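You operate a simulated robot arm through the tools that you are given. There is no shell and no other tool. Be economical: measure what you need, move in short steps, check, and stop when the job is done.

You run a simulated robot arm. Do the job below in one go: nothing can be reset, and whatever is moved stays where it is left.

JOB
Swap the black-banded wall plug for the green-banded one.
Fine: the socket by the old grey welder; rotary switch off first, on again at the end; lay the old plug on that welder's top.

Only the result counts: the job must be done as asked and must still hold three seconds after the hand-in. Knocking over, shifting, dropping, spilling or breaking anything else fails it.

ROBOT AND FRAMES
A 6-joint arm with a fingered hand, hanging from a carriage that runs on a rail from [484, 1] to [-1996, -5] (x, y) and turns from -12.252 to -0.244 rad about z. Base frame: it is fixed where the carriage stands at the start and does not move with it; the origin is on the floor, on the carriage's upright axis, x ahead of it, y to its left, z up; the surface under the hand at the start is at about z = 870. Lengths are in mm, angles in rad, forces in N, time in s.
With the tool pointing down near the work surface it reaches from about 100 to 640 mm from the robot's upright axis, wherever it stands. Its first joint turns from -2.897 to 2.897 rad. Places, roughly: mouth of the wall socket by the old grey welder [700, 0, 1400]; rotary switch with the red handle [700, -300, 1400]; switch of the old grey welder [300, 100, 700]; tall welder cart [-3900, 2400, 600]; top of the old grey welder [500, 400, 900]; wall plug with the black band (5x5x13 cm) [700, 0, 1400]. Payload 4 kg.
Tool frame: the origin (TCP) lies between the finger pads and is the grasp point; the fingertips stand 29 mm ahead of it; z points along the fingers, y is the line along which they close. Largest opening 100 mm; the body of the gripper starts 34 mm behind the TCP. The gripper is a hand of 5 fingers: y runs from the thumb to the fingers, the wrist lies at [-15, -114, -189] in the tool frame, and closing takes about 1.5 s.
Orientation is told as [roll, pitch, yaw] about the base's x, y, z axes, in that order, counted from this pose: with the fingers straight down and the wrist toward the robot, the tool's x, y and z point along [0, 1, 0], [1, 0, 0] and [0, 0, -1] of the base frame.

CONTROLS
- The arm moves only by the tool drive_tool. Its argument "increments" is a list of rows, each an object (a shift or turn left out is 0, a gripper value left out holds the last) with "offset": the shift along the base's x, y, z in units of 100 mm (1.0 is 100 mm), a list of three; "dr": the turn, a rotation vector about the base's x, y, z in units of 180 degrees (1.0 is 180 degrees), a list of three. In form: [{"offset": [x, y, z], "dr": [wx, wy, wz]}, ...]. A call has 1 to 10 rows; each row is the pose to reach, as a shift and turn from the pose commanded when the call began. "claw" is the closure in counts, from 0 (fully open) to 255 (shut), set as the call begins (left out, the last holds). A call with a number of a shift or a turn outside -1 to 1 is refused whole. Rows are played at 5 a second. More than 50 mm and 0.15 rad between two rows, or a gripper value outside its range, and nothing of the call is played. A pose out of reach is approached as far as the arm can. The call stops where the force on the tool passes 90 N (or 10 N more than at its start, if that is more) or the arm is blocked; 0.2 s more then pass. The fingers move at their own pace (about 108 mm/s each) and stop on an object; they squeeze with about 31 N. The grip force told is the motor's: it shows also when the fingers shut on nothing. Time passes only in rows, and 0.2 s behind the last, so rows that repeat a pose let the fingers close. The reply holds the time, the measured pose of the TCP, the force on the tool along the base axes, the opening and the grip force, in the units named above and with some noise, with the torque about the TCP (base axes, N m) and any sound that the robot's microphone picked up, and new pictures: "show" is both (left out), scene, wrist or none.
- Cameras (640 x 400 px; columns grow to the right, rows downward): "scene" is now at [241.4, -8.6, 1800.6]; the picture's right is [-0.09, -1.00, 0.00], its down [-0.89, 0.08, -0.45] and it looks along [0.44, -0.04, -0.89] (base axes); focal length 256 px, centre (320, 200). "wrist" rides on the gripper at [66, -86, -121] in the tool frame; the picture's right is [-0.76, 0.31, -0.58], its down [-0.59, -0.70, 0.40] and it looks along [-0.28, 0.64, 0.71] (tool axes); focal length 247 px, centre (320, 200).
- slide_trunk(by): slides the trunk up (or, below 0, down) by that many mm; the arm and the scene camera ride with it, the base frame stays. It gives what a move gives, with no picture.
- base_move(legs): drives the robot by 1 to 6 legs, each [ahead, left, turn to the left] in mm, mm and rad, along the robot's own axes; the way and the turn of a leg run together, so that a leg with both is an arc; at most 1500 mm and 3.142 rad a leg. The arm and the cameras ride along, it lands a little off, and it stops where it bumps. It keeps to its track: a leg is cut to what the track allows. It gives what a move gives, and a new picture of the scene camera.
- set_fingers(index, middle, ring, little, thumb_bend, thumb_turn): sets how far each is bent, from 0 (flat) to 1 (curled in); at 0.3 the hand is open as for a grip, at 0.7 the pads meet at the TCP. One left out holds its place. A second passes; each finger stops where it meets its share of the squeeze, and holds until it gets a number again. A gripper value or a shape takes the hand back. It gives what a move gives, with no picture; readings hold the bend of each and the force on index, middle, ring, little, thumb and palm. thumb_turn goes from beside the hand (0) to across from the fingers (1), as for a grip.
- hand_shape(shape): the hand has 5 fingers and takes this shape, open, in about a second: jaw (thumb against the fingers, like two jaws); tri (thumb and two fingers); tip (a fingertip pinch); poke (one finger out to press); point (the index stretched); flat (the hand flat); cup (the hand cupped); fist (a fist). The gripper value then closes the fingers along that shape, each until it touches; the sizes above hold for jaw. It gives what a move gives, with no picture.
- aim_head(pan, tilt): turns the head with the scene camera to pan (to the left, within 2.705 rad either way) and tilt (down, from -0.506 to 1.204), counted from straight ahead of the robot. It gives what a move gives, and a new picture of the scene camera.
- measure_at(camera, pixels): there is no depth. For up to 12 entries [column, row, z] of the newest picture of that camera ("zoom" is the newest enlarged one), the place [x, y] in the base frame at which the ray of that pixel passes the height z, good to about 2 mm, but the place of the scene camera against the robot may be out by one fixed shift of up to 25 mm in any direction. No time passes.
- close_up(camera, box): a new picture of the part [left, top, right, bottom] of that camera's present view, enlarged. No time passes.
- job_done(): hands the job in; it is judged then, once.

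Go step by step. Measure first, check grasps and placings, and put right what went wrong. The budget is 80 turns and 260 pictures, counting those below and the enlarged ones. Unless the task says otherwise, let go and move clear before handing in, and close with one line.

The tools are called after ">>>" as name(argument=value, ...) on one line, values as JSON. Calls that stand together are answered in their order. drive_tool: Moves the arm, as the interface text tells. Its arguments: {"type":"object","properties":{"increments":{"type":"array","items":{"type":"object","properties":{"offset":{"type":"array","items":{"type":"number"}},"dr":{"type":"array","items":{"type":"number"}}}}},"claw":{"type":"number"},"show":{"type":"string","enum":["both","scene","wrist","none"]}},"required":["increments"]} The other tools are called the same way: slide_trunk (by) slides the trunk up or down; hand_shape (shape) gives the hand a shape; set_fingers (index, middle, ring, little, thumb_bend, thumb_turn) moves the fingers one by one; base_move (legs) drives the base; aim_head (pan, tilt) turns the head that bears the scene camera; measure_at (camera, pixels) gives the place at which the rays of pixels pass given heights; close_up (camera, box) takes an enlarged picture of a part of a camera's view; job_done () hands the job in.

At the start:

```text
clock: 0.0
eef_pos: [443.5, 181.4, 999.6]
tool_rot: [0.0, -0.002, 0.001]
force: [0.3, -0.6, 0.3]
ft_torque: [-0.01, 0.01, 0.0]
width: 99.8
grasp_force: 0.1
shape: jaw
bend: [0.3, 0.3, 0.3, 0.3, 0.3, 0.98]
finger forces: [0.0, 0.0, 0.0, 0.0, 0.1, 0.1]
trunk travel left (down, up): [-525.0, 75.0]
robot x, y, heading: [-0.2, 0.9, 0.003]
head pan, tilt: [-0.091, 1.108]
```

scene: 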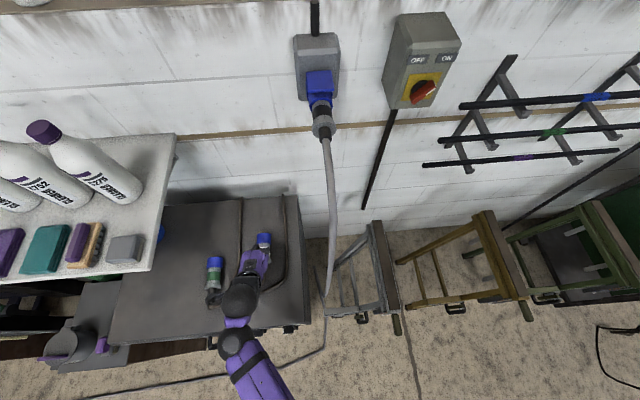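
wrist: 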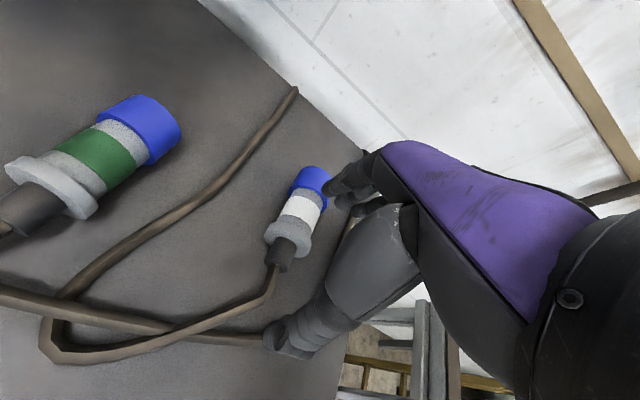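

The scene shows the plugged-in blue plug at about (320,90), the rotary switch at (425,90), and the green-banded plug lying on the welder top at (215,270), with a white-banded one at (263,240). I'll lift the head to see the wall straight on, and zoom in.

>>> aim_head(pan=-0.2, tilt=0.6)

>>> close_up(camera="wrist", box=[0, 50, 400, 370])

```text
clock: 0.9
eef_pos: [443.7, 180.9, 1000.4]
tool_rot: [-0.001, -0.002, 0.002]
force: [-0.5, -1.1, 0.7]
ft_torque: [0.0, -0.02, 0.06]
width: 99.7
grasp_force: 0.1
shape: jaw
bend: [0.3, 0.3, 0.3, 0.3, 0.3, 0.98]
finger forces: [0.0, 0.0, 0.0, 0.0, 0.0, 0.0]
trunk travel left (down, up): [-525.0, 75.0]
robot x, y, heading: [-1.1, -0.0, -0.0]
head pan, tilt: [-0.201, 0.6]
```

scene: 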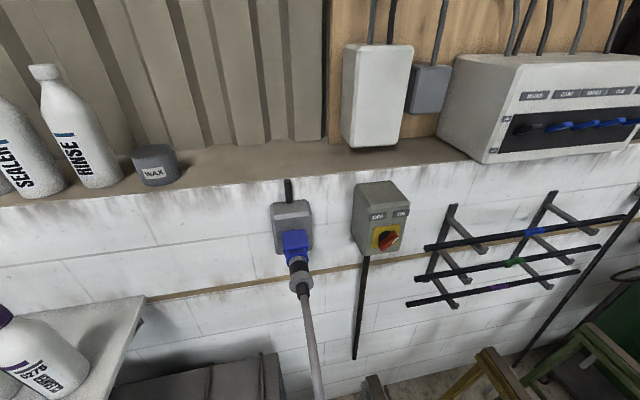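

```text
1.25 times, centred on (200, 210) of wrist
```

zoom: 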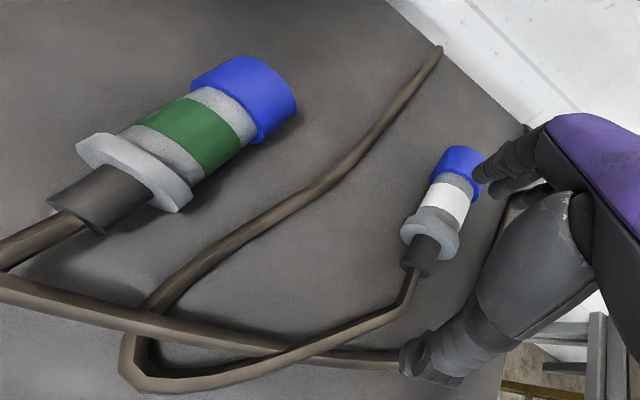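

>>> close_up(camera="scene", box=[240, 160, 440, 310])

>>> measure_at(camera="scene", pixels=[[290, 205, 1500], [295, 245, 1400], [300, 280, 1350], [386, 238, 1400], [390, 243, 1400], [395, 237, 1400], [280, 350, 1000], [291, 232, 1400], [275, 250, 1400], [312, 248, 1400]])

>>> measure_at(camera="wrist", pixels=[[155, 115, 890], [100, 160, 890], [50, 190, 890], [30, 210, 890], [300, 205, 890], [365, 150, 870], [5, 230, 880]])

```text
2.67 times, centred on (340, 235) of scene
```

zoom: 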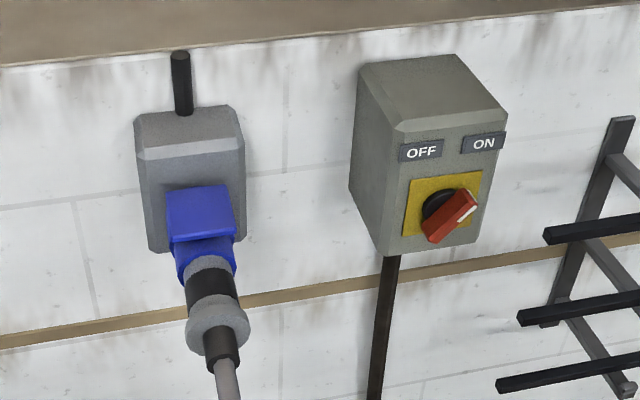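

```text
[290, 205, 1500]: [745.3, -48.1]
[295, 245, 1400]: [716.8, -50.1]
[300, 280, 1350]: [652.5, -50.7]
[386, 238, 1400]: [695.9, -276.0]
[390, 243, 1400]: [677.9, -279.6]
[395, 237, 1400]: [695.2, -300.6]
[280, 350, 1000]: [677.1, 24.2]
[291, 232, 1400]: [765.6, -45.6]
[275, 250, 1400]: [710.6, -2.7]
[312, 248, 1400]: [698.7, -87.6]
```

```text
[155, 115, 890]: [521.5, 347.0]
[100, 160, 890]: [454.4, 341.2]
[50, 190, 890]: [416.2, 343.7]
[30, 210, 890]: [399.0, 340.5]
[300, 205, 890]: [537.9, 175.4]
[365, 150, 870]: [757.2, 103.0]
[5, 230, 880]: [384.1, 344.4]
```

The plug enters the socket at an angle, and the switch's white mark points toward ON. I'll back up along the rail for a second, flatter view so I can triangulate.

>>> base_move(legs=[[-450, 0, 0]])

```text
clock: 3.7
eef_pos: [-18.9, 180.6, 1000.7]
tool_rot: [0.0, 0.0, 0.004]
force: [0.4, -0.4, 0.0]
ft_torque: [0.0, -0.04, -0.03]
width: 99.9
grasp_force: 0.0
shape: jaw
bend: [0.3, 0.3, 0.3, 0.3, 0.3, 0.98]
finger forces: [0.0, 0.1, 0.1, 0.0, 0.0, 0.0]
trunk travel left (down, up): [-525.0, 75.0]
robot x, y, heading: [-463.7, 0.4, 0.002]
head pan, tilt: [-0.201, 0.6]
```

scene: 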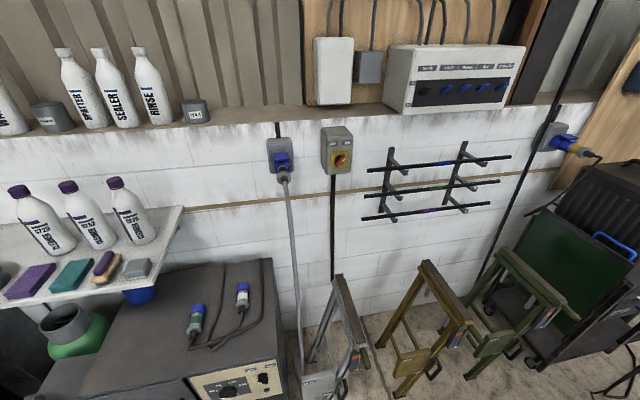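

The wide view is clear, and the hand is now in free space in front of the welder. I'll lower the trunk so the camera is near socket height and look again.

>>> slide_trunk(by=-350)

>>> aim_head(pan=-0.1, tilt=0.1)

>>> close_up(camera="scene", box=[260, 160, 420, 260])

```text
clock: 7.1
eef_pos: [-18.6, 181.5, 650.3]
tool_rot: [0.0, 0.0, 0.003]
force: [-0.3, 0.4, -0.2]
ft_torque: [-0.04, 0.03, 0.0]
width: 99.8
grasp_force: 0.0
shape: jaw
bend: [0.3, 0.3, 0.3, 0.3, 0.3, 0.98]
finger forces: [0.0, 0.1, 0.0, 0.1, 0.0, 0.1]
trunk travel left (down, up): [-175.0, 425.0]
robot x, y, heading: [-462.4, -1.6, 0.001]
head pan, tilt: [-0.201, 0.6]
```

```text
clock: 8.1
eef_pos: [-19.0, 180.3, 650.1]
tool_rot: [0.0, -0.001, 0.003]
force: [0.3, -0.3, 0.1]
ft_torque: [0.01, -0.04, 0.0]
width: 99.8
grasp_force: 0.1
shape: jaw
bend: [0.3, 0.3, 0.3, 0.3, 0.3, 0.98]
finger forces: [0.0, 0.0, 0.1, 0.1, 0.0, 0.1]
trunk travel left (down, up): [-175.0, 425.0]
robot x, y, heading: [-466.2, -2.4, 0.004]
head pan, tilt: [-0.099, 0.099]
```

scene: 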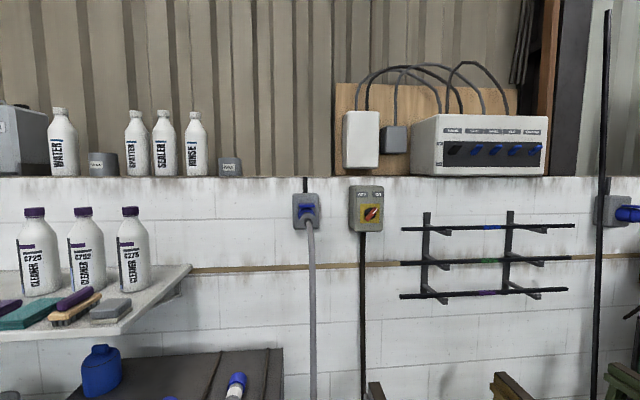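

```text
4.00 times, centred on (340, 210) of scene
```

zoom: 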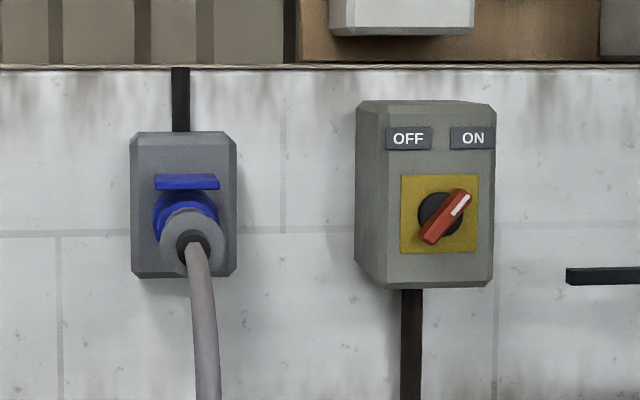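

Seen nearly end-on, the plug tilts slightly downward out of the mouth. I'll measure rays here for triangulation.

>>> measure_at(camera="zoom", pixels=[[193, 237, 1400], [193, 237, 1350], [187, 183, 1400], [186, 210, 1400], [440, 218, 1400], [440, 218, 1380], [460, 200, 1400], [430, 238, 1400], [424, 275, 1350], [185, 270, 1350], [187, 135, 1440], [424, 110, 1440]])

>>> measure_at(camera="scene", pixels=[[320, 250, 1400], [320, 250, 1300], [320, 300, 1300]])

```text
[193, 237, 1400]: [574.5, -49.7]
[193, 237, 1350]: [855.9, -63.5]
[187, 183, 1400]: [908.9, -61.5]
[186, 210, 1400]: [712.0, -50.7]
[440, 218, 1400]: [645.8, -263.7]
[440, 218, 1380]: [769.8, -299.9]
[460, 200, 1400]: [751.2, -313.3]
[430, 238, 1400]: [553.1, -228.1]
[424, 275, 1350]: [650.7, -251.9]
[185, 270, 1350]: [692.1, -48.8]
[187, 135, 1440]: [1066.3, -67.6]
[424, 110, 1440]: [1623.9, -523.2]
```

```text
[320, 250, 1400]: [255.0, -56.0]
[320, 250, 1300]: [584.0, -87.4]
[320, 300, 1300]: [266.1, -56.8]
```

Triangulation puts the handle near (691,-277,1393) and the plug flange near (611,-51,1393). The hand is in free space, so I'll raise it, shift it toward the switch side and pitch it forward.

>>> slide_trunk(by=350)

>>> drive_tool(increments=[{"offset": [0.1, -0.1, 0.1], "dr": [0, -0.045, 0]}, {"offset": [0.2, -0.2, 0.2], "dr": [0, -0.09, 0]}, {"offset": [0.3, -0.3, 0.3], "dr": [0, -0.135, 0]}, {"offset": [0.4, -0.4, 0.4], "dr": [0, -0.18, 0]}, {"offset": [0.5, -0.5, 0.5], "dr": [0, -0.225, 0]}, {"offset": [0.6, -0.6, 0.6], "dr": [0, -0.27, 0]}, {"offset": [0.7, -0.7, 0.7], "dr": [0, -0.315, 0]}, {"offset": [0.8, -0.8, 0.8], "dr": [0, -0.36, 0]}, {"offset": [0.9, -0.9, 0.9], "dr": [0, -0.405, 0]}, {"offset": [1.0, -1.0, 1.0], "dr": [0, -0.45, 0]}], show="scene")

```text
clock: 11.5
eef_pos: [-18.6, 180.3, 999.2]
tool_rot: [0.0, -0.001, 0.002]
force: [0.0, -0.6, 0.0]
ft_torque: [0.01, -0.02, -0.01]
width: 99.7
grasp_force: 0.0
shape: jaw
bend: [0.3, 0.3, 0.3, 0.3, 0.3, 0.98]
finger forces: [0.1, 0.0, 0.1, 0.0, 0.0, 0.0]
trunk travel left (down, up): [-525.0, 75.0]
robot x, y, heading: [-463.6, -2.0, 0.006]
head pan, tilt: [-0.099, 0.099]
```

```text
clock: 13.7
eef_pos: [79.8, 80.5, 1103.4]
tool_rot: [-0.024, -1.415, 0.025]
force: [-1.2, 0.5, -0.5]
ft_torque: [0.02, 0.03, -0.01]
width: 99.9
grasp_force: 0.0
shape: jaw
bend: [0.3, 0.3, 0.3, 0.3, 0.3, 0.98]
finger forces: [0.0, 0.0, 0.1, 0.1, 0.0, 0.0]
trunk travel left (down, up): [-525.0, 75.0]
robot x, y, heading: [-462.6, 2.3, 0.008]
head pan, tilt: [-0.099, 0.099]
```

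scene: 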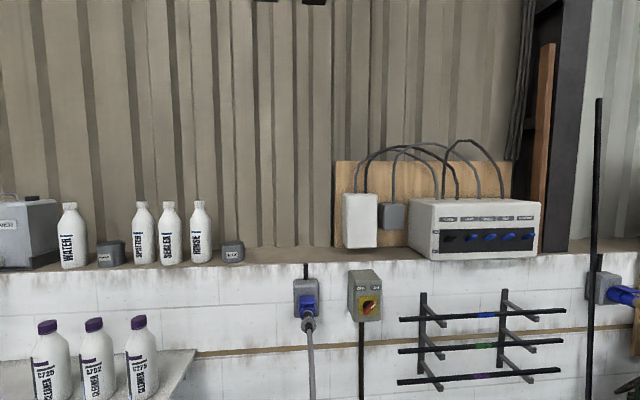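

The hand pitched up fine. I'll continue: finish the pitch, then roll so the fingers close across the handle, moving right and up through free space.

>>> drive_tool(increments=[{"offset": [0, -0.2, 0.2], "dr": [0, -0.025, 0]}, {"offset": [0, -0.4, 0.4], "dr": [0, -0.05, 0]}, {"offset": [0, -0.6, 0.6], "dr": [0, -0.05, 0]}, {"offset": [0, -0.8, 0.8], "dr": [0, -0.05, 0]}, {"offset": [0, -1.0, 1.0], "dr": [0, -0.05, 0]}], show="none")

>>> drive_tool(increments=[{"offset": [0, -0.14, 0.14], "dr": [-0.04, 0, 0]}, {"offset": [0, -0.28, 0.28], "dr": [-0.08, 0, 0]}, {"offset": [0, -0.42, 0.42], "dr": [-0.12, 0, 0]}, {"offset": [0, -0.56, 0.56], "dr": [-0.16, 0, 0]}, {"offset": [0, -0.7, 0.7], "dr": [-0.2, 0, 0]}, {"offset": [0, -0.84, 0.84], "dr": [-0.24, 0, 0]}, {"offset": [0, -1.0, 1.0], "dr": [-0.28, 0, 0]}], show="none")

>>> aim_head(pan=-0.25, tilt=0.5)

```text
clock: 14.9
eef_pos: [79.1, -19.8, 1199.3]
tool_rot: [-1.607, -1.566, 1.608]
force: [-0.2, -0.7, -0.3]
ft_torque: [-0.01, 0.0, -0.01]
width: 99.8
grasp_force: 0.0
shape: jaw
bend: [0.3, 0.3, 0.3, 0.3, 0.3, 0.98]
finger forces: [0.1, 0.0, 0.0, 0.0, 0.1, 0.0]
trunk travel left (down, up): [-525.0, 75.0]
robot x, y, heading: [-461.5, -2.3, 0.002]
head pan, tilt: [-0.099, 0.099]
```

```text
clock: 16.5
eef_pos: [79.9, -120.0, 1298.7]
tool_rot: [-1.571, -0.686, 1.569]
force: [-0.2, 0.5, -0.9]
ft_torque: [-0.01, 0.0, -0.04]
width: 99.9
grasp_force: 0.1
shape: jaw
bend: [0.3, 0.3, 0.3, 0.3, 0.3, 0.98]
finger forces: [0.0, 0.0, 0.0, 0.0, 0.0, 0.0]
trunk travel left (down, up): [-525.0, 75.0]
robot x, y, heading: [-460.6, -3.0, 0.008]
head pan, tilt: [-0.099, 0.099]
```

```text
clock: 17.4
eef_pos: [80.2, -119.8, 1299.3]
tool_rot: [-1.571, -0.688, 1.572]
force: [0.3, -0.8, -0.3]
ft_torque: [-0.01, 0.03, 0.0]
width: 99.6
grasp_force: 0.1
shape: jaw
bend: [0.3, 0.3, 0.3, 0.3, 0.3, 0.98]
finger forces: [0.0, 0.0, 0.0, 0.0, 0.1, 0.0]
trunk travel left (down, up): [-525.0, 75.0]
robot x, y, heading: [-465.4, -2.8, 0.005]
head pan, tilt: [-0.25, 0.499]
```

scene: 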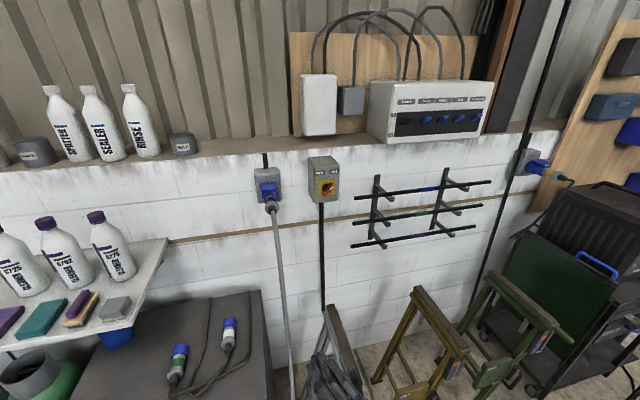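

Orientation is as wanted (y pointing up-left). I'll move to the switch's line, then drive forward leaving about 200 mm to spare.

>>> drive_tool(increments=[{"offset": [0, -0.25, 0.24]}, {"offset": [0, -0.5, 0.48]}, {"offset": [0, -0.75, 0.72]}, {"offset": [0, -1.0, 0.94]}], show="none")

>>> drive_tool(increments=[{"offset": [0, -0.3, 0]}, {"offset": [0, -0.57, 0]}], show="none")

>>> base_move(legs=[[380, 0, 0]])

>>> drive_tool(increments=[{"offset": [0, 0, 0]}], show="wrist")

```text
clock: 18.4
eef_pos: [79.2, -218.1, 1396.6]
tool_rot: [-1.571, -0.688, 1.57]
force: [0.0, 0.6, 0.4]
ft_torque: [0.02, -0.03, 0.02]
width: 100.1
grasp_force: 0.0
shape: jaw
bend: [0.3, 0.3, 0.3, 0.3, 0.3, 0.98]
finger forces: [0.1, 0.0, 0.1, 0.0, 0.1, 0.1]
trunk travel left (down, up): [-525.0, 75.0]
robot x, y, heading: [-461.8, 3.8, 0.008]
head pan, tilt: [-0.25, 0.499]
```

```text
clock: 19.0
eef_pos: [78.8, -274.2, 1394.2]
tool_rot: [-1.57, -0.688, 1.57]
force: [0.1, 0.7, 0.0]
ft_torque: [0.04, 0.0, -0.01]
width: 99.8
grasp_force: 0.1
shape: jaw
bend: [0.3, 0.3, 0.3, 0.3, 0.3, 0.98]
finger forces: [0.0, 0.1, 0.1, 0.1, 0.0, 0.0]
trunk travel left (down, up): [-525.0, 75.0]
robot x, y, heading: [-463.8, -0.0, 0.002]
head pan, tilt: [-0.25, 0.499]
```

```text
clock: 21.4
eef_pos: [464.9, -270.9, 1395.7]
tool_rot: [-1.57, -0.687, 1.572]
force: [-0.7, -0.2, -0.2]
ft_torque: [-0.01, -0.01, -0.04]
width: 99.6
grasp_force: 0.1
shape: jaw
bend: [0.3, 0.3, 0.3, 0.3, 0.3, 0.98]
finger forces: [0.0, 0.0, 0.1, 0.1, 0.0, 0.0]
trunk travel left (down, up): [-525.0, 75.0]
robot x, y, heading: [-76.8, -3.1, 0.003]
head pan, tilt: [-0.25, 0.499]
```

scene: 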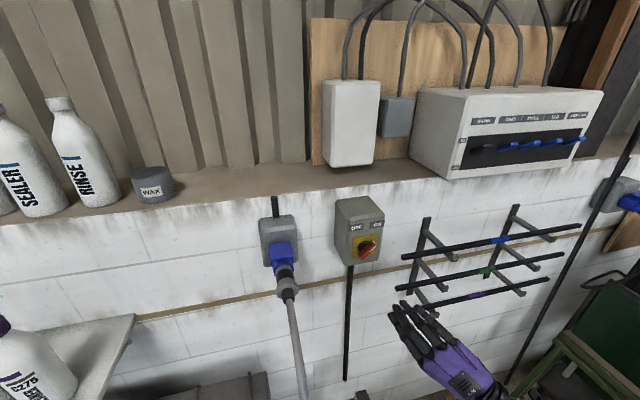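

```text
clock: 21.8
eef_pos: [465.8, -272.8, 1395.0]
tool_rot: [-1.571, -0.687, 1.574]
force: [-0.1, -0.5, 0.4]
ft_torque: [0.01, -0.02, 0.01]
width: 99.5
grasp_force: 0.0
shape: jaw
bend: [0.3, 0.3, 0.3, 0.3, 0.3, 0.98]
finger forces: [0.1, 0.1, 0.1, 0.1, 0.1, 0.0]
trunk travel left (down, up): [-525.0, 75.0]
robot x, y, heading: [-78.6, -0.8, 0.008]
head pan, tilt: [-0.25, 0.499]
```

wrist: 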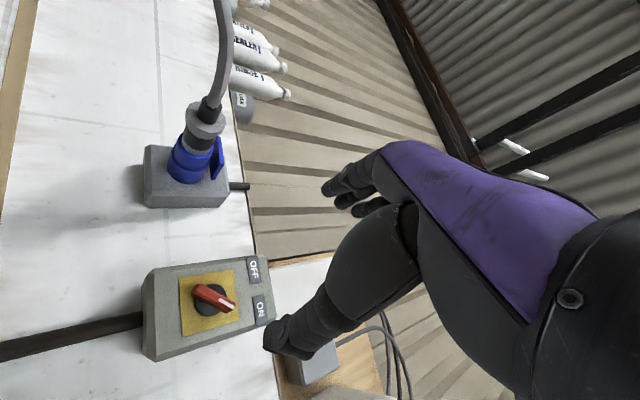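

The wrist view shows the switch at (215,298) and the plug at (195,145) from the side. I'll zoom on both to refine.

>>> close_up(camera="wrist", box=[120, 80, 280, 220])

>>> close_up(camera="wrist", box=[120, 230, 300, 370])

>>> close_up(camera="scene", box=[230, 180, 510, 400])

```text
2.86 times, centred on (200, 150) of wrist
```

zoom: 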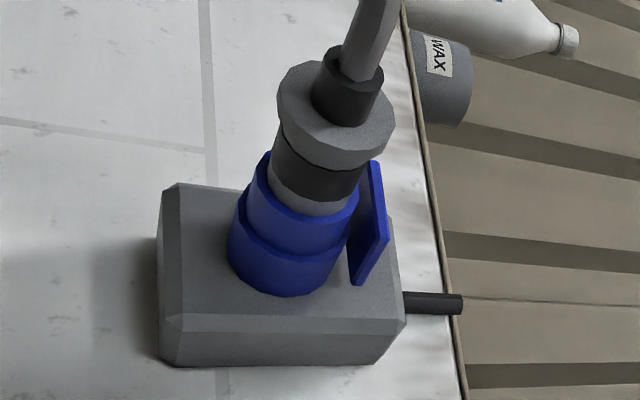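

```text
2.86 times, centred on (210, 300) of wrist
```

zoom: 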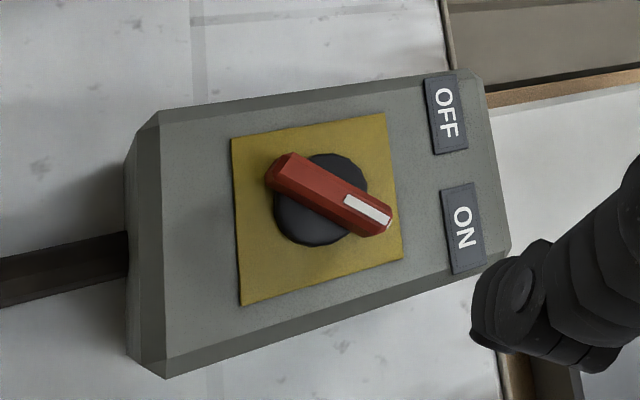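

```text
1.82 times, centred on (370, 290) of scene
```

zoom: 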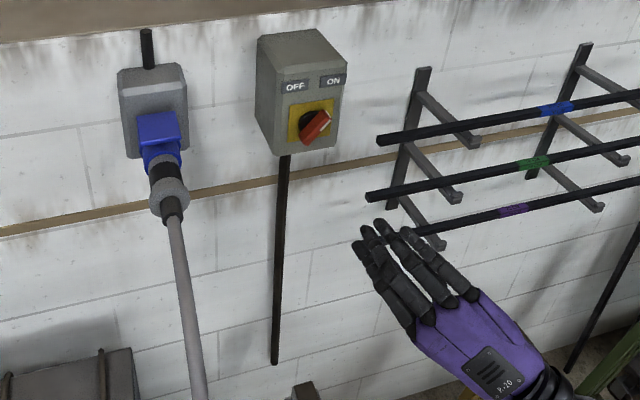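

The plug axis looks horizontal and square to the wall, so it can be gripped from above. First the switch: I measure the handle ray, then approach 100 mm and look again.

>>> measure_at(camera="wrist", pixels=[[213.5, 298.2, 1380], [213.5, 298.2, 1390], [187.7, 171, 1380], [206.3, 117.8, 1380], [206.3, 117.8, 1370], [187.7, 171, 1370]])

>>> drive_tool(increments=[{"offset": [0.2, -0.02, -0.03]}, {"offset": [0.4, -0.05, -0.07]}, {"offset": [0.6, -0.07, -0.1]}, {"offset": [0.8, -0.07, -0.14]}, {"offset": [0.9, -0.07, -0.14]}], show="both")

>>> close_up(camera="wrist", box=[120, 200, 400, 400])

```text
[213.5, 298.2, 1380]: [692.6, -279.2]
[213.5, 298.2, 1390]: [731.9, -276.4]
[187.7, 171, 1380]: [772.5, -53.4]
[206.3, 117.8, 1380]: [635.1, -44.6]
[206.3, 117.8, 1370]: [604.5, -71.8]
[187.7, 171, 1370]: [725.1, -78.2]
```

```text
clock: 23.0
eef_pos: [554.1, -281.2, 1381.9]
tool_rot: [-1.572, -0.687, 1.574]
force: [0.0, -0.6, 0.0]
ft_torque: [0.04, -0.01, -0.03]
width: 99.8
grasp_force: 0.1
shape: jaw
bend: [0.3, 0.3, 0.3, 0.3, 0.3, 0.98]
finger forces: [0.0, 0.0, 0.0, 0.1, 0.1, 0.0]
trunk travel left (down, up): [-525.0, 75.0]
robot x, y, heading: [-79.4, -0.4, 0.007]
head pan, tilt: [-0.25, 0.499]
```

scene: 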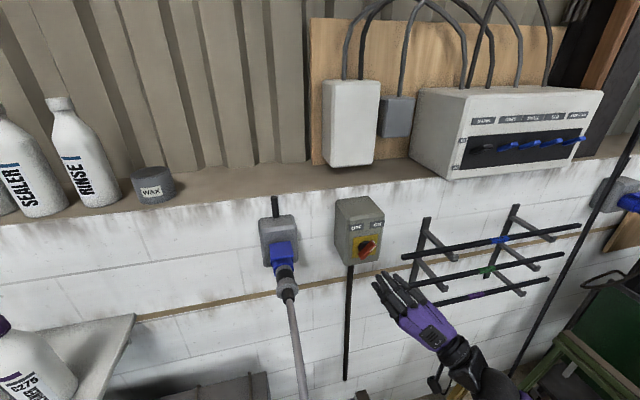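
wrist: 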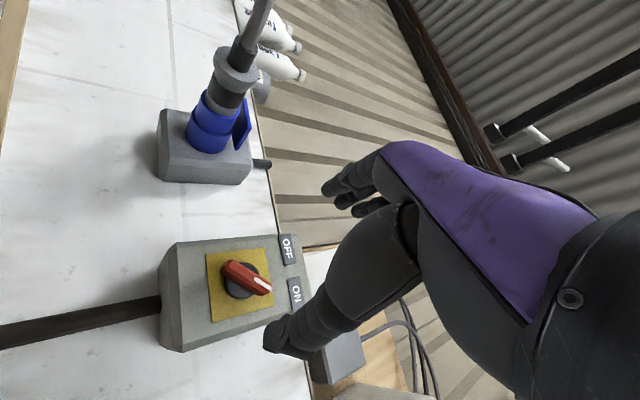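

```text
2.00 times, centred on (260, 300) of wrist
```

zoom: 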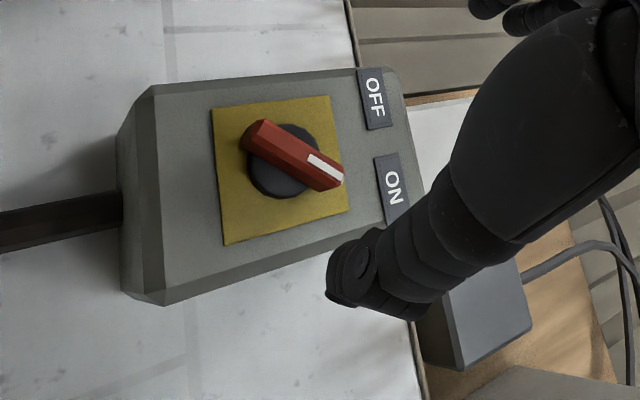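

>>> measure_at(camera="zoom", pixels=[[293, 155, 1380], [293, 155, 1370], [246, 133, 1370], [340, 175, 1390], [325, 164, 1385], [284, 175, 1375], [222, 244, 1350], [211, 108, 1350], [331, 95, 1400], [347, 210, 1400]])

>>> measure_at(camera="wrist", pixels=[[246.5, 277.5, 1380], [320, 200, 1380], [320, 200, 1480]])

```text
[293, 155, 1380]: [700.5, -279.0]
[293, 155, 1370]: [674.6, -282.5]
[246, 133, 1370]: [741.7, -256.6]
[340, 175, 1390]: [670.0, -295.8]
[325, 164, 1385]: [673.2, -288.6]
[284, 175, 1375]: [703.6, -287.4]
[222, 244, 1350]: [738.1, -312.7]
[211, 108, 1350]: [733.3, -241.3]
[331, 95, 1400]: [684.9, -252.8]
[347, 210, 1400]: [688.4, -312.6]
```

```text
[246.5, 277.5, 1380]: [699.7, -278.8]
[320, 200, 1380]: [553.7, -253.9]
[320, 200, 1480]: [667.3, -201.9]
```

Two wrist views put the handle face at about (703,-278,1383), with its bar tilted 56° from horizontal and the plate near x=722. I'll line up, trim the roll and close in.

>>> drive_tool(increments=[{"offset": [0.2, 0.01, 0.01], "dr": [-0.015, 0, 0]}, {"offset": [0.4, 0.03, 0.01], "dr": [-0.03, 0, 0]}, {"offset": [0.6, 0.03, 0.01], "dr": [-0.03, 0, 0]}, {"offset": [0.8, 0.03, 0.01], "dr": [-0.03, 0, 0]}, {"offset": [1.0, 0.03, 0.01], "dr": [-0.03, 0, 0]}], show="both")

>>> close_up(camera="scene", box=[300, 180, 460, 300])

```text
clock: 24.2
eef_pos: [605.6, -245.9, 1411.0]
tool_rot: [-1.57, -0.593, 1.572]
force: [0.4, -0.6, -0.2]
ft_torque: [0.03, -0.01, 0.01]
width: 100.1
grasp_force: 0.0
shape: jaw
bend: [0.3, 0.3, 0.3, 0.3, 0.3, 0.98]
finger forces: [0.0, 0.0, 0.0, 0.0, 0.1, 0.0]
out of reach, approached as far as the arm can: row 1, 2, 3, 4, 5
trunk travel left (down, up): [-525.0, 75.0]
robot x, y, heading: [-75.8, 0.1, 0.007]
head pan, tilt: [-0.25, 0.499]
```

scene: 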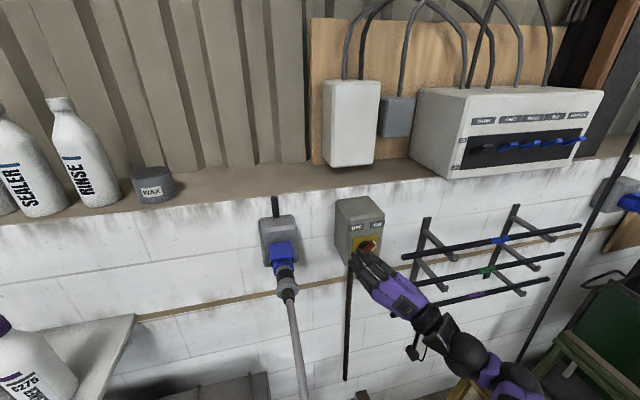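
wrist: 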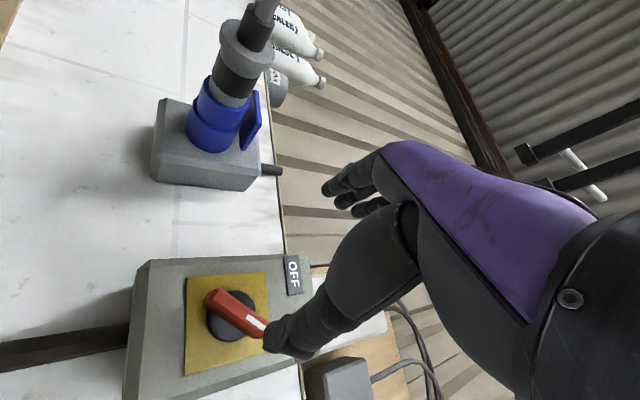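

```text
3.33 times, centred on (380, 240) of scene
```

zoom: 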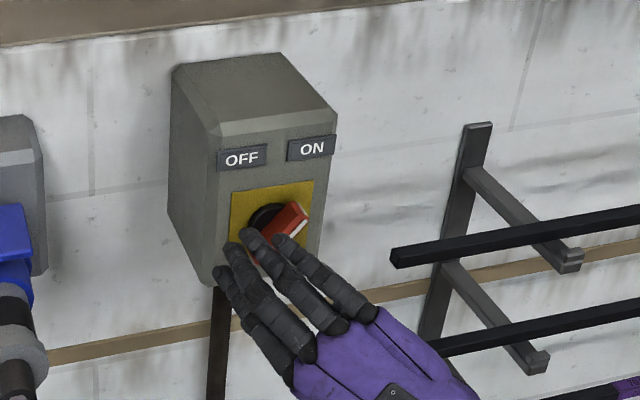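

The arm is at the end of its reach from here. I'll retract it and bring the base nearer instead.

>>> drive_tool(increments=[{"offset": [-0.25, 0, 0]}, {"offset": [-0.5, 0, 0]}, {"offset": [-0.75, 0, 0]}, {"offset": [-1.0, 0, 0]}], show="none")

>>> drive_tool(increments=[{"offset": [-0.25, 0, 0]}, {"offset": [-0.5, 0, 0]}, {"offset": [-0.75, 0, 0]}, {"offset": [-1.0, 0, 0]}], show="none")

>>> drive_tool(increments=[{"offset": [-0.25, 0, 0]}, {"offset": [-0.5, 0, 0]}, {"offset": [-0.75, 0, 0]}, {"offset": [-0.9, 0, 0]}], show="none")

```text
clock: 25.2
eef_pos: [508.4, -241.9, 1412.7]
tool_rot: [-1.57, -0.593, 1.573]
force: [0.4, -0.6, 0.4]
ft_torque: [0.0, 0.02, -0.01]
width: 99.9
grasp_force: 0.1
shape: jaw
bend: [0.3, 0.3, 0.3, 0.3, 0.3, 0.98]
finger forces: [0.1, 0.1, 0.0, 0.0, 0.0, 0.0]
trunk travel left (down, up): [-525.0, 75.0]
robot x, y, heading: [-77.0, 0.5, 0.01]
head pan, tilt: [-0.25, 0.499]
```

```text
clock: 26.2
eef_pos: [410.1, -243.8, 1410.7]
tool_rot: [-1.57, -0.592, 1.571]
force: [-0.3, -0.5, 0.1]
ft_torque: [0.01, 0.0, 0.02]
width: 99.8
grasp_force: 0.1
shape: jaw
bend: [0.3, 0.3, 0.3, 0.3, 0.3, 0.98]
finger forces: [0.1, 0.1, 0.0, 0.0, 0.0, 0.1]
trunk travel left (down, up): [-525.0, 75.0]
robot x, y, heading: [-79.0, -3.3, 0.007]
head pan, tilt: [-0.25, 0.499]
```

```text
clock: 27.2
eef_pos: [339.9, -230.4, 1424.5]
tool_rot: [-1.572, -0.598, 1.569]
force: [-0.1, 0.4, -0.6]
ft_torque: [0.02, 0.06, -0.02]
width: 99.8
grasp_force: 0.2
shape: jaw
bend: [0.3, 0.3, 0.3, 0.3, 0.3, 0.98]
finger forces: [0.0, 0.1, 0.0, 0.1, 0.1, 0.0]
out of reach, approached as far as the arm can: row 3, 4
trunk travel left (down, up): [-525.0, 75.0]
robot x, y, heading: [-77.1, -1.0, 0.003]
head pan, tilt: [-0.25, 0.499]
```

>>> base_move(legs=[[220, 0, 0]])

>>> drive_tool(increments=[{"offset": [0.05, -0.1, -0.1]}, {"offset": [0.1, -0.2, -0.2]}, {"offset": [0.2, -0.35, -0.3]}, {"offset": [0.3, -0.48, -0.41]}, {"offset": [0.4, -0.48, -0.41]}], show="both")

>>> close_up(camera="wrist", box=[120, 200, 400, 400])

```text
clock: 28.9
eef_pos: [559.7, -230.1, 1424.4]
tool_rot: [-1.573, -0.598, 1.569]
force: [-0.6, 0.5, -0.4]
ft_torque: [-0.01, -0.02, 0.02]
width: 99.8
grasp_force: 0.1
shape: jaw
bend: [0.3, 0.3, 0.3, 0.3, 0.3, 0.98]
finger forces: [0.0, 0.0, 0.0, 0.1, 0.1, 0.0]
trunk travel left (down, up): [-525.0, 75.0]
robot x, y, heading: [143.2, 1.6, 0.007]
head pan, tilt: [-0.25, 0.499]
```

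scene: 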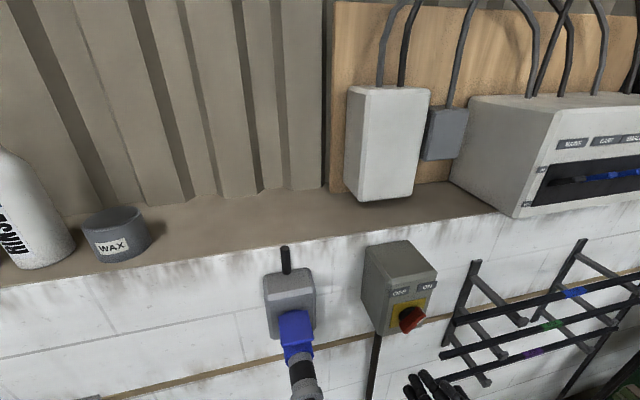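

```text
clock: 30.1
eef_pos: [612.4, -261.9, 1393.3]
tool_rot: [-1.574, -0.603, 1.557]
force: [-0.7, -1.0, 0.3]
ft_torque: [0.0, -0.02, -0.01]
width: 99.9
grasp_force: 0.1
shape: jaw
bend: [0.3, 0.3, 0.3, 0.3, 0.3, 0.98]
finger forces: [0.0, 0.0, 0.0, 0.0, 0.0, 0.1]
out of reach, approached as far as the arm can: row 1, 2, 3, 4, 5
trunk travel left (down, up): [-525.0, 75.0]
robot x, y, heading: [145.6, 0.4, 0.006]
head pan, tilt: [-0.25, 0.499]
```

scene: 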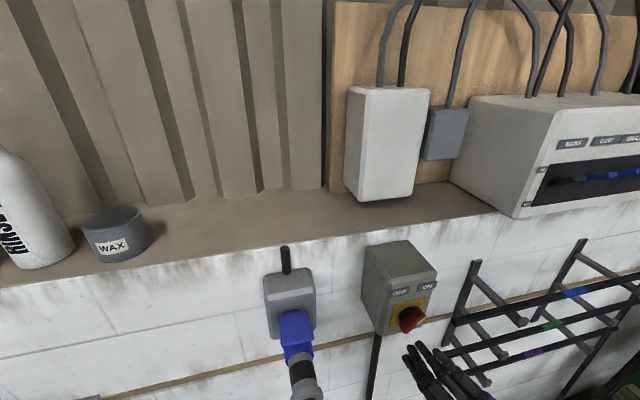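
wrist: 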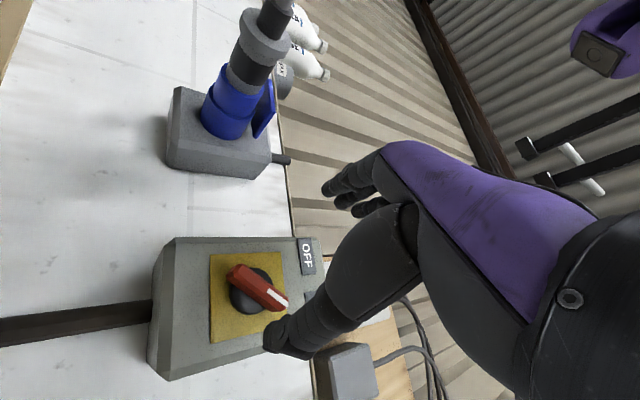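

```text
2.00 times, centred on (260, 300) of wrist
```

zoom: 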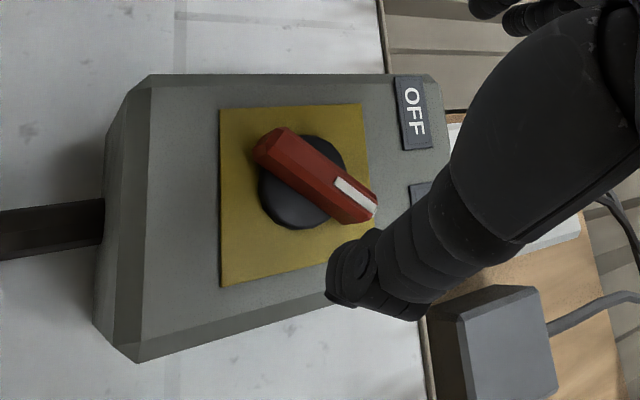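

I'm below the inner reach limit, so moving forward should bring it into range. I'll step toward the handle line.

>>> drive_tool(increments=[{"offset": [0.1, -0.05, -0.03]}, {"offset": [0.2, -0.1, -0.06]}, {"offset": [0.3, -0.166, -0.1]}, {"offset": [0.35, -0.166, -0.1]}], show="both")

>>> close_up(camera="wrist", box=[120, 200, 400, 400])

```text
clock: 31.1
eef_pos: [647.4, -278.6, 1384.4]
tool_rot: [-1.573, -0.6, 1.562]
force: [-0.2, -0.2, -0.4]
ft_torque: [0.03, 0.01, 0.0]
width: 99.9
grasp_force: 0.0
shape: jaw
bend: [0.3, 0.3, 0.3, 0.3, 0.3, 0.98]
finger forces: [0.0, 0.1, 0.0, 0.0, 0.1, 0.0]
out of reach, approached as far as the arm can: row 3
trunk travel left (down, up): [-525.0, 75.0]
robot x, y, heading: [145.7, 0.5, 0.013]
head pan, tilt: [-0.25, 0.499]
```

scene: 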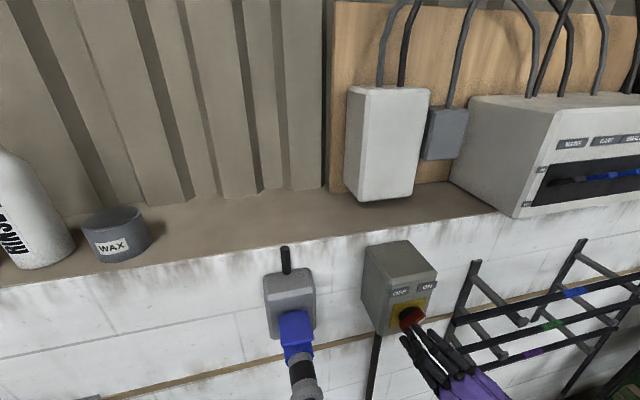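
wrist: 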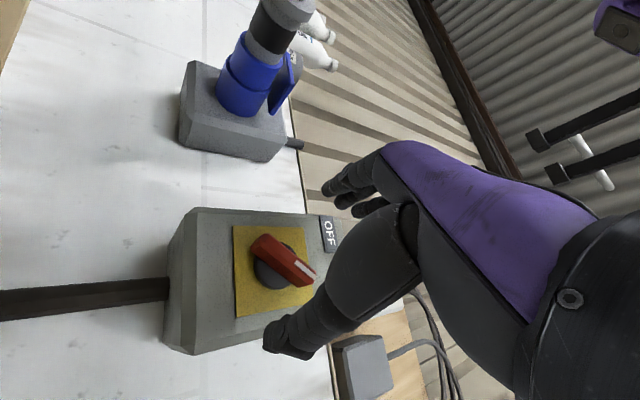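

```text
2.00 times, centred on (260, 300) of wrist
```

zoom: 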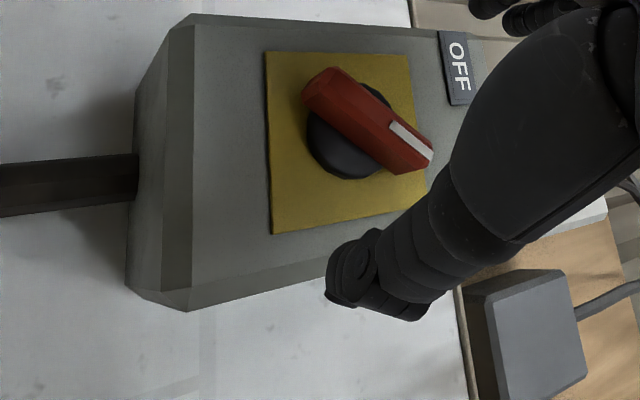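

The handle at wrist pixel (284,261) lies right on the tool axis, about 58 mm ahead of the TCP. I'll advance 38 mm and close gently.

>>> drive_tool(increments=[{"offset": [0.1, 0, 0]}, {"offset": [0.2, 0, 0]}, {"offset": [0.3, 0, 0]}, {"offset": [0.38, 0, 0]}], show="none")

>>> drive_tool(increments=[{"offset": [0, 0, 0]}, {"offset": [0, 0, 0]}, {"offset": [0, 0, 0]}, {"offset": [0, 0, 0]}, {"offset": [0, 0, 0]}, {"offset": [0, 0, 0]}, {"offset": [0, 0, 0]}, {"offset": [0, 0, 0]}], claw=255, show="both")

>>> close_up(camera="scene", box=[340, 230, 500, 350])

```text
clock: 32.1
eef_pos: [685.7, -278.8, 1383.4]
tool_rot: [-1.573, -0.598, 1.569]
force: [0.5, 0.5, 0.4]
ft_torque: [0.04, 0.03, -0.02]
width: 100.1
grasp_force: 0.1
shape: jaw
bend: [0.3, 0.3, 0.3, 0.3, 0.3, 0.98]
finger forces: [0.0, 0.0, 0.0, 0.0, 0.0, 0.0]
trunk travel left (down, up): [-525.0, 75.0]
robot x, y, heading: [142.8, 1.2, 0.003]
head pan, tilt: [-0.25, 0.499]
```

```text
clock: 33.9
eef_pos: [687.1, -280.4, 1384.9]
tool_rot: [-1.572, -0.597, 1.568]
force: [2.6, 0.4, 0.2]
ft_torque: [-0.1, -0.05, 0.03]
width: 8.6
grasp_force: 31.0
shape: jaw
bend: [0.64, 0.62, 0.72, 0.69, 0.72, 1.0]
finger forces: [14.5, 8.2, 3.6, 0.0, 26.7, 0.1]
trunk travel left (down, up): [-525.0, 75.0]
robot x, y, heading: [143.8, 0.8, 0.01]
head pan, tilt: [-0.25, 0.499]
```

scene: 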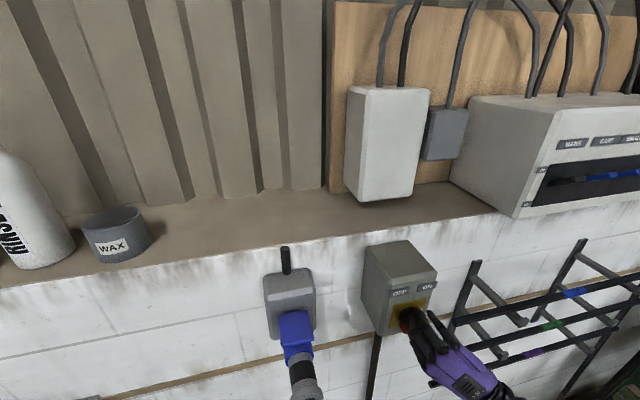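
wrist: 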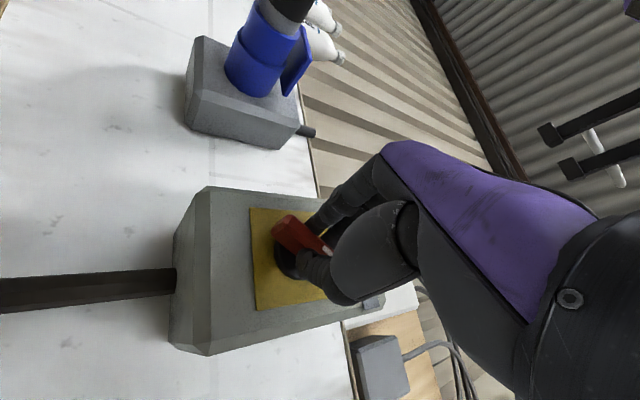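

```text
3.33 times, centred on (420, 290) of scene
```

zoom: 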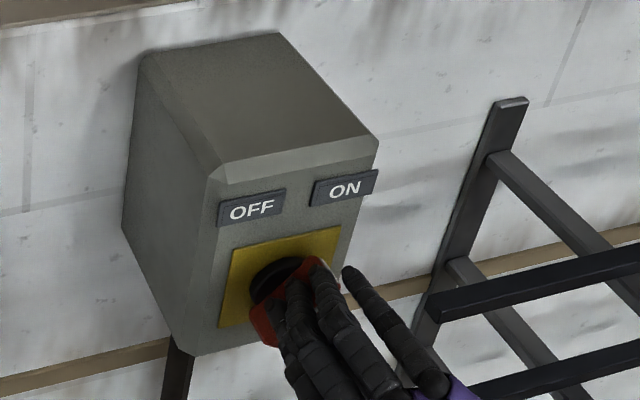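

The handle is gripped (31 N, three fingers and the thumb). I'll turn it counter-clockwise about x toward OFF, watching the torque.

>>> drive_tool(increments=[{"dr": [-0.04, 0, 0]}, {"dr": [-0.08, 0, 0]}, {"dr": [-0.12, 0, 0]}, {"dr": [-0.16, 0, 0]}, {"dr": [-0.2, 0, 0]}, {"dr": [-0.24, 0, 0]}, {"dr": [-0.28, 0, 0]}, {"dr": [-0.32, 0, 0]}, {"dr": [-0.36, 0, 0]}, {"dr": [-0.38, 0, 0]}], show="both")

>>> close_up(camera="scene", box=[340, 230, 500, 350])

```text
clock: 34.8
eef_pos: [701.3, -263.1, 1388.3]
tool_rot: [-1.565, -0.216, 1.514]
force: [-44.3, -23.7, -8.7]
ft_torque: [0.06, 0.59, -1.4]
width: 9.5
grasp_force: 31.4
shape: jaw
bend: [0.72, 0.75, 0.71, 0.69, 0.73, 0.97]
finger forces: [14.5, 0.0, 0.0, 0.0, 60.7, 0.0]
out of reach, approached as far as the arm can: row 1, 2, 3, 4
trunk travel left (down, up): [-525.0, 75.0]
robot x, y, heading: [144.1, 1.3, -0.0]
head pan, tilt: [-0.25, 0.499]
stopped in row 4: the force on the tool passed its limit at 110 N (the readings are from after the stop); the commanded pose is now the measured one
```

scene: 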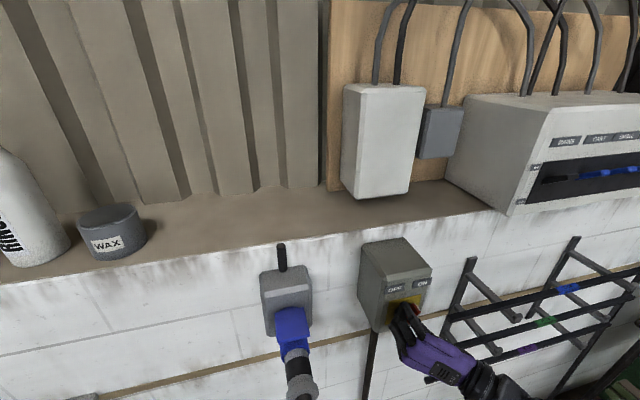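
wrist: 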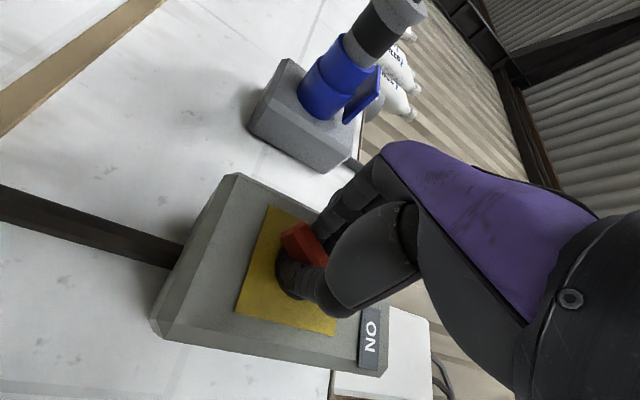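

```text
3.33 times, centred on (420, 290) of scene
```

zoom: 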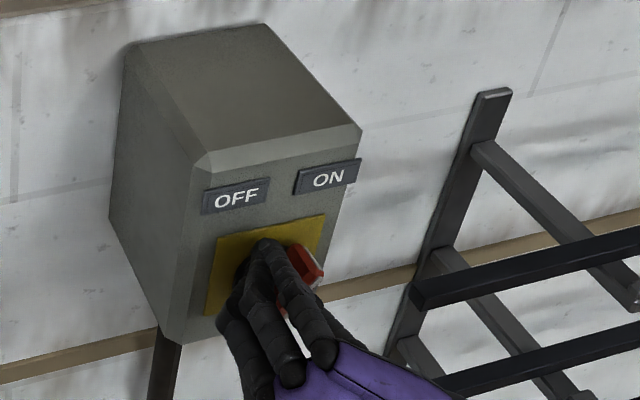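

Reach failed for that roll direction (the wrist swings too far right) and the hand pressed in. I'll let go, back off, and come with the opposite hand orientation, wrist on the left.

>>> drive_tool(increments=[{"offset": [-0.08, 0, 0]}, {"offset": [-0.08, 0, 0]}, {"offset": [-0.08, 0, 0]}, {"offset": [-0.08, 0, 0]}, {"offset": [-0.08, 0, 0]}], claw=0, show="none")

>>> drive_tool(increments=[{"offset": [-0.15, 0, 0]}, {"offset": [-0.3, 0, 0]}, {"offset": [-0.5, 0, 0]}, {"offset": [-0.7, 0, 0]}, {"offset": [-0.9, 0, 0]}], show="both")

>>> close_up(camera="scene", box=[340, 230, 500, 350])

```text
clock: 36.0
eef_pos: [702.3, -253.1, 1391.8]
tool_rot: [-1.577, -0.218, 1.522]
force: [0.3, 0.1, 0.1]
ft_torque: [-0.03, 0.0, -0.01]
width: 100.0
grasp_force: 0.2
shape: jaw
bend: [0.3, 0.3, 0.3, 0.3, 0.3, 0.98]
finger forces: [0.0, 0.0, 0.1, 0.0, 0.1, 0.0]
trunk travel left (down, up): [-525.0, 75.0]
robot x, y, heading: [145.0, 1.1, 0.001]
head pan, tilt: [-0.25, 0.499]
```

```text
clock: 37.1
eef_pos: [647.6, -223.8, 1403.8]
tool_rot: [-1.591, -0.23, 1.503]
force: [1.1, 0.1, 0.3]
ft_torque: [-0.02, 0.03, 0.04]
width: 99.9
grasp_force: 0.1
shape: jaw
bend: [0.3, 0.3, 0.3, 0.3, 0.3, 0.98]
finger forces: [0.0, 0.0, 0.1, 0.0, 0.1, 0.0]
out of reach, approached as far as the arm can: row 1, 2, 3, 4, 5
trunk travel left (down, up): [-525.0, 75.0]
robot x, y, heading: [145.7, -2.6, 0.008]
head pan, tilt: [-0.25, 0.499]
```

scene: 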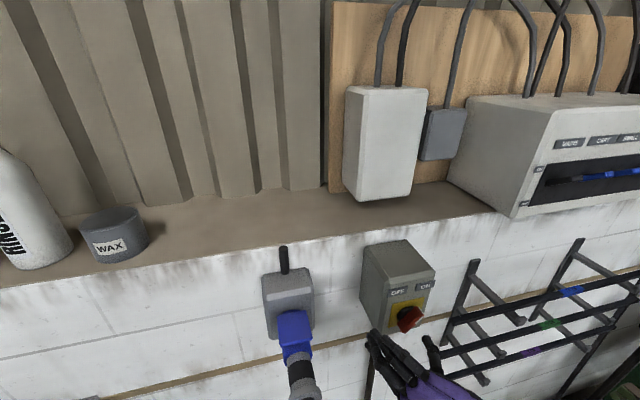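
wrist: 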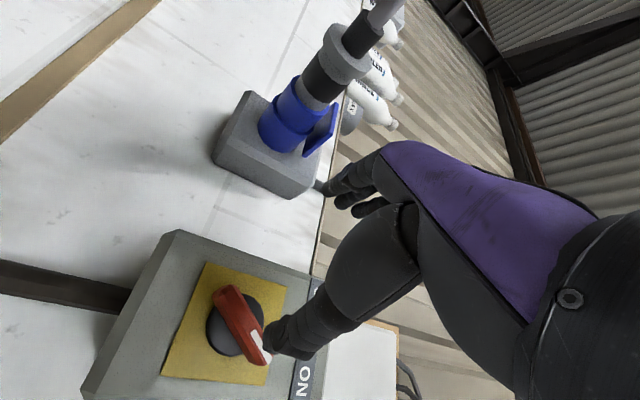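

```text
3.33 times, centred on (420, 290) of scene
```

zoom: 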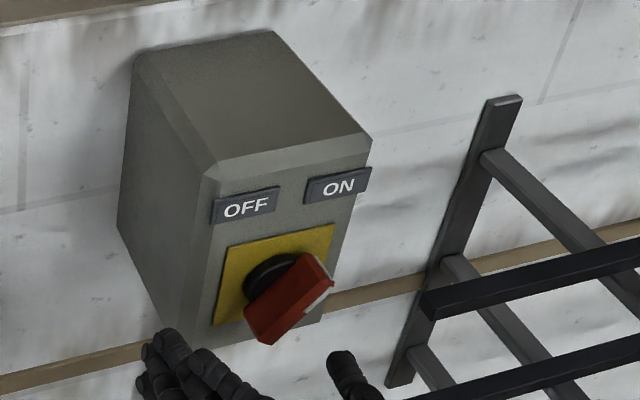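

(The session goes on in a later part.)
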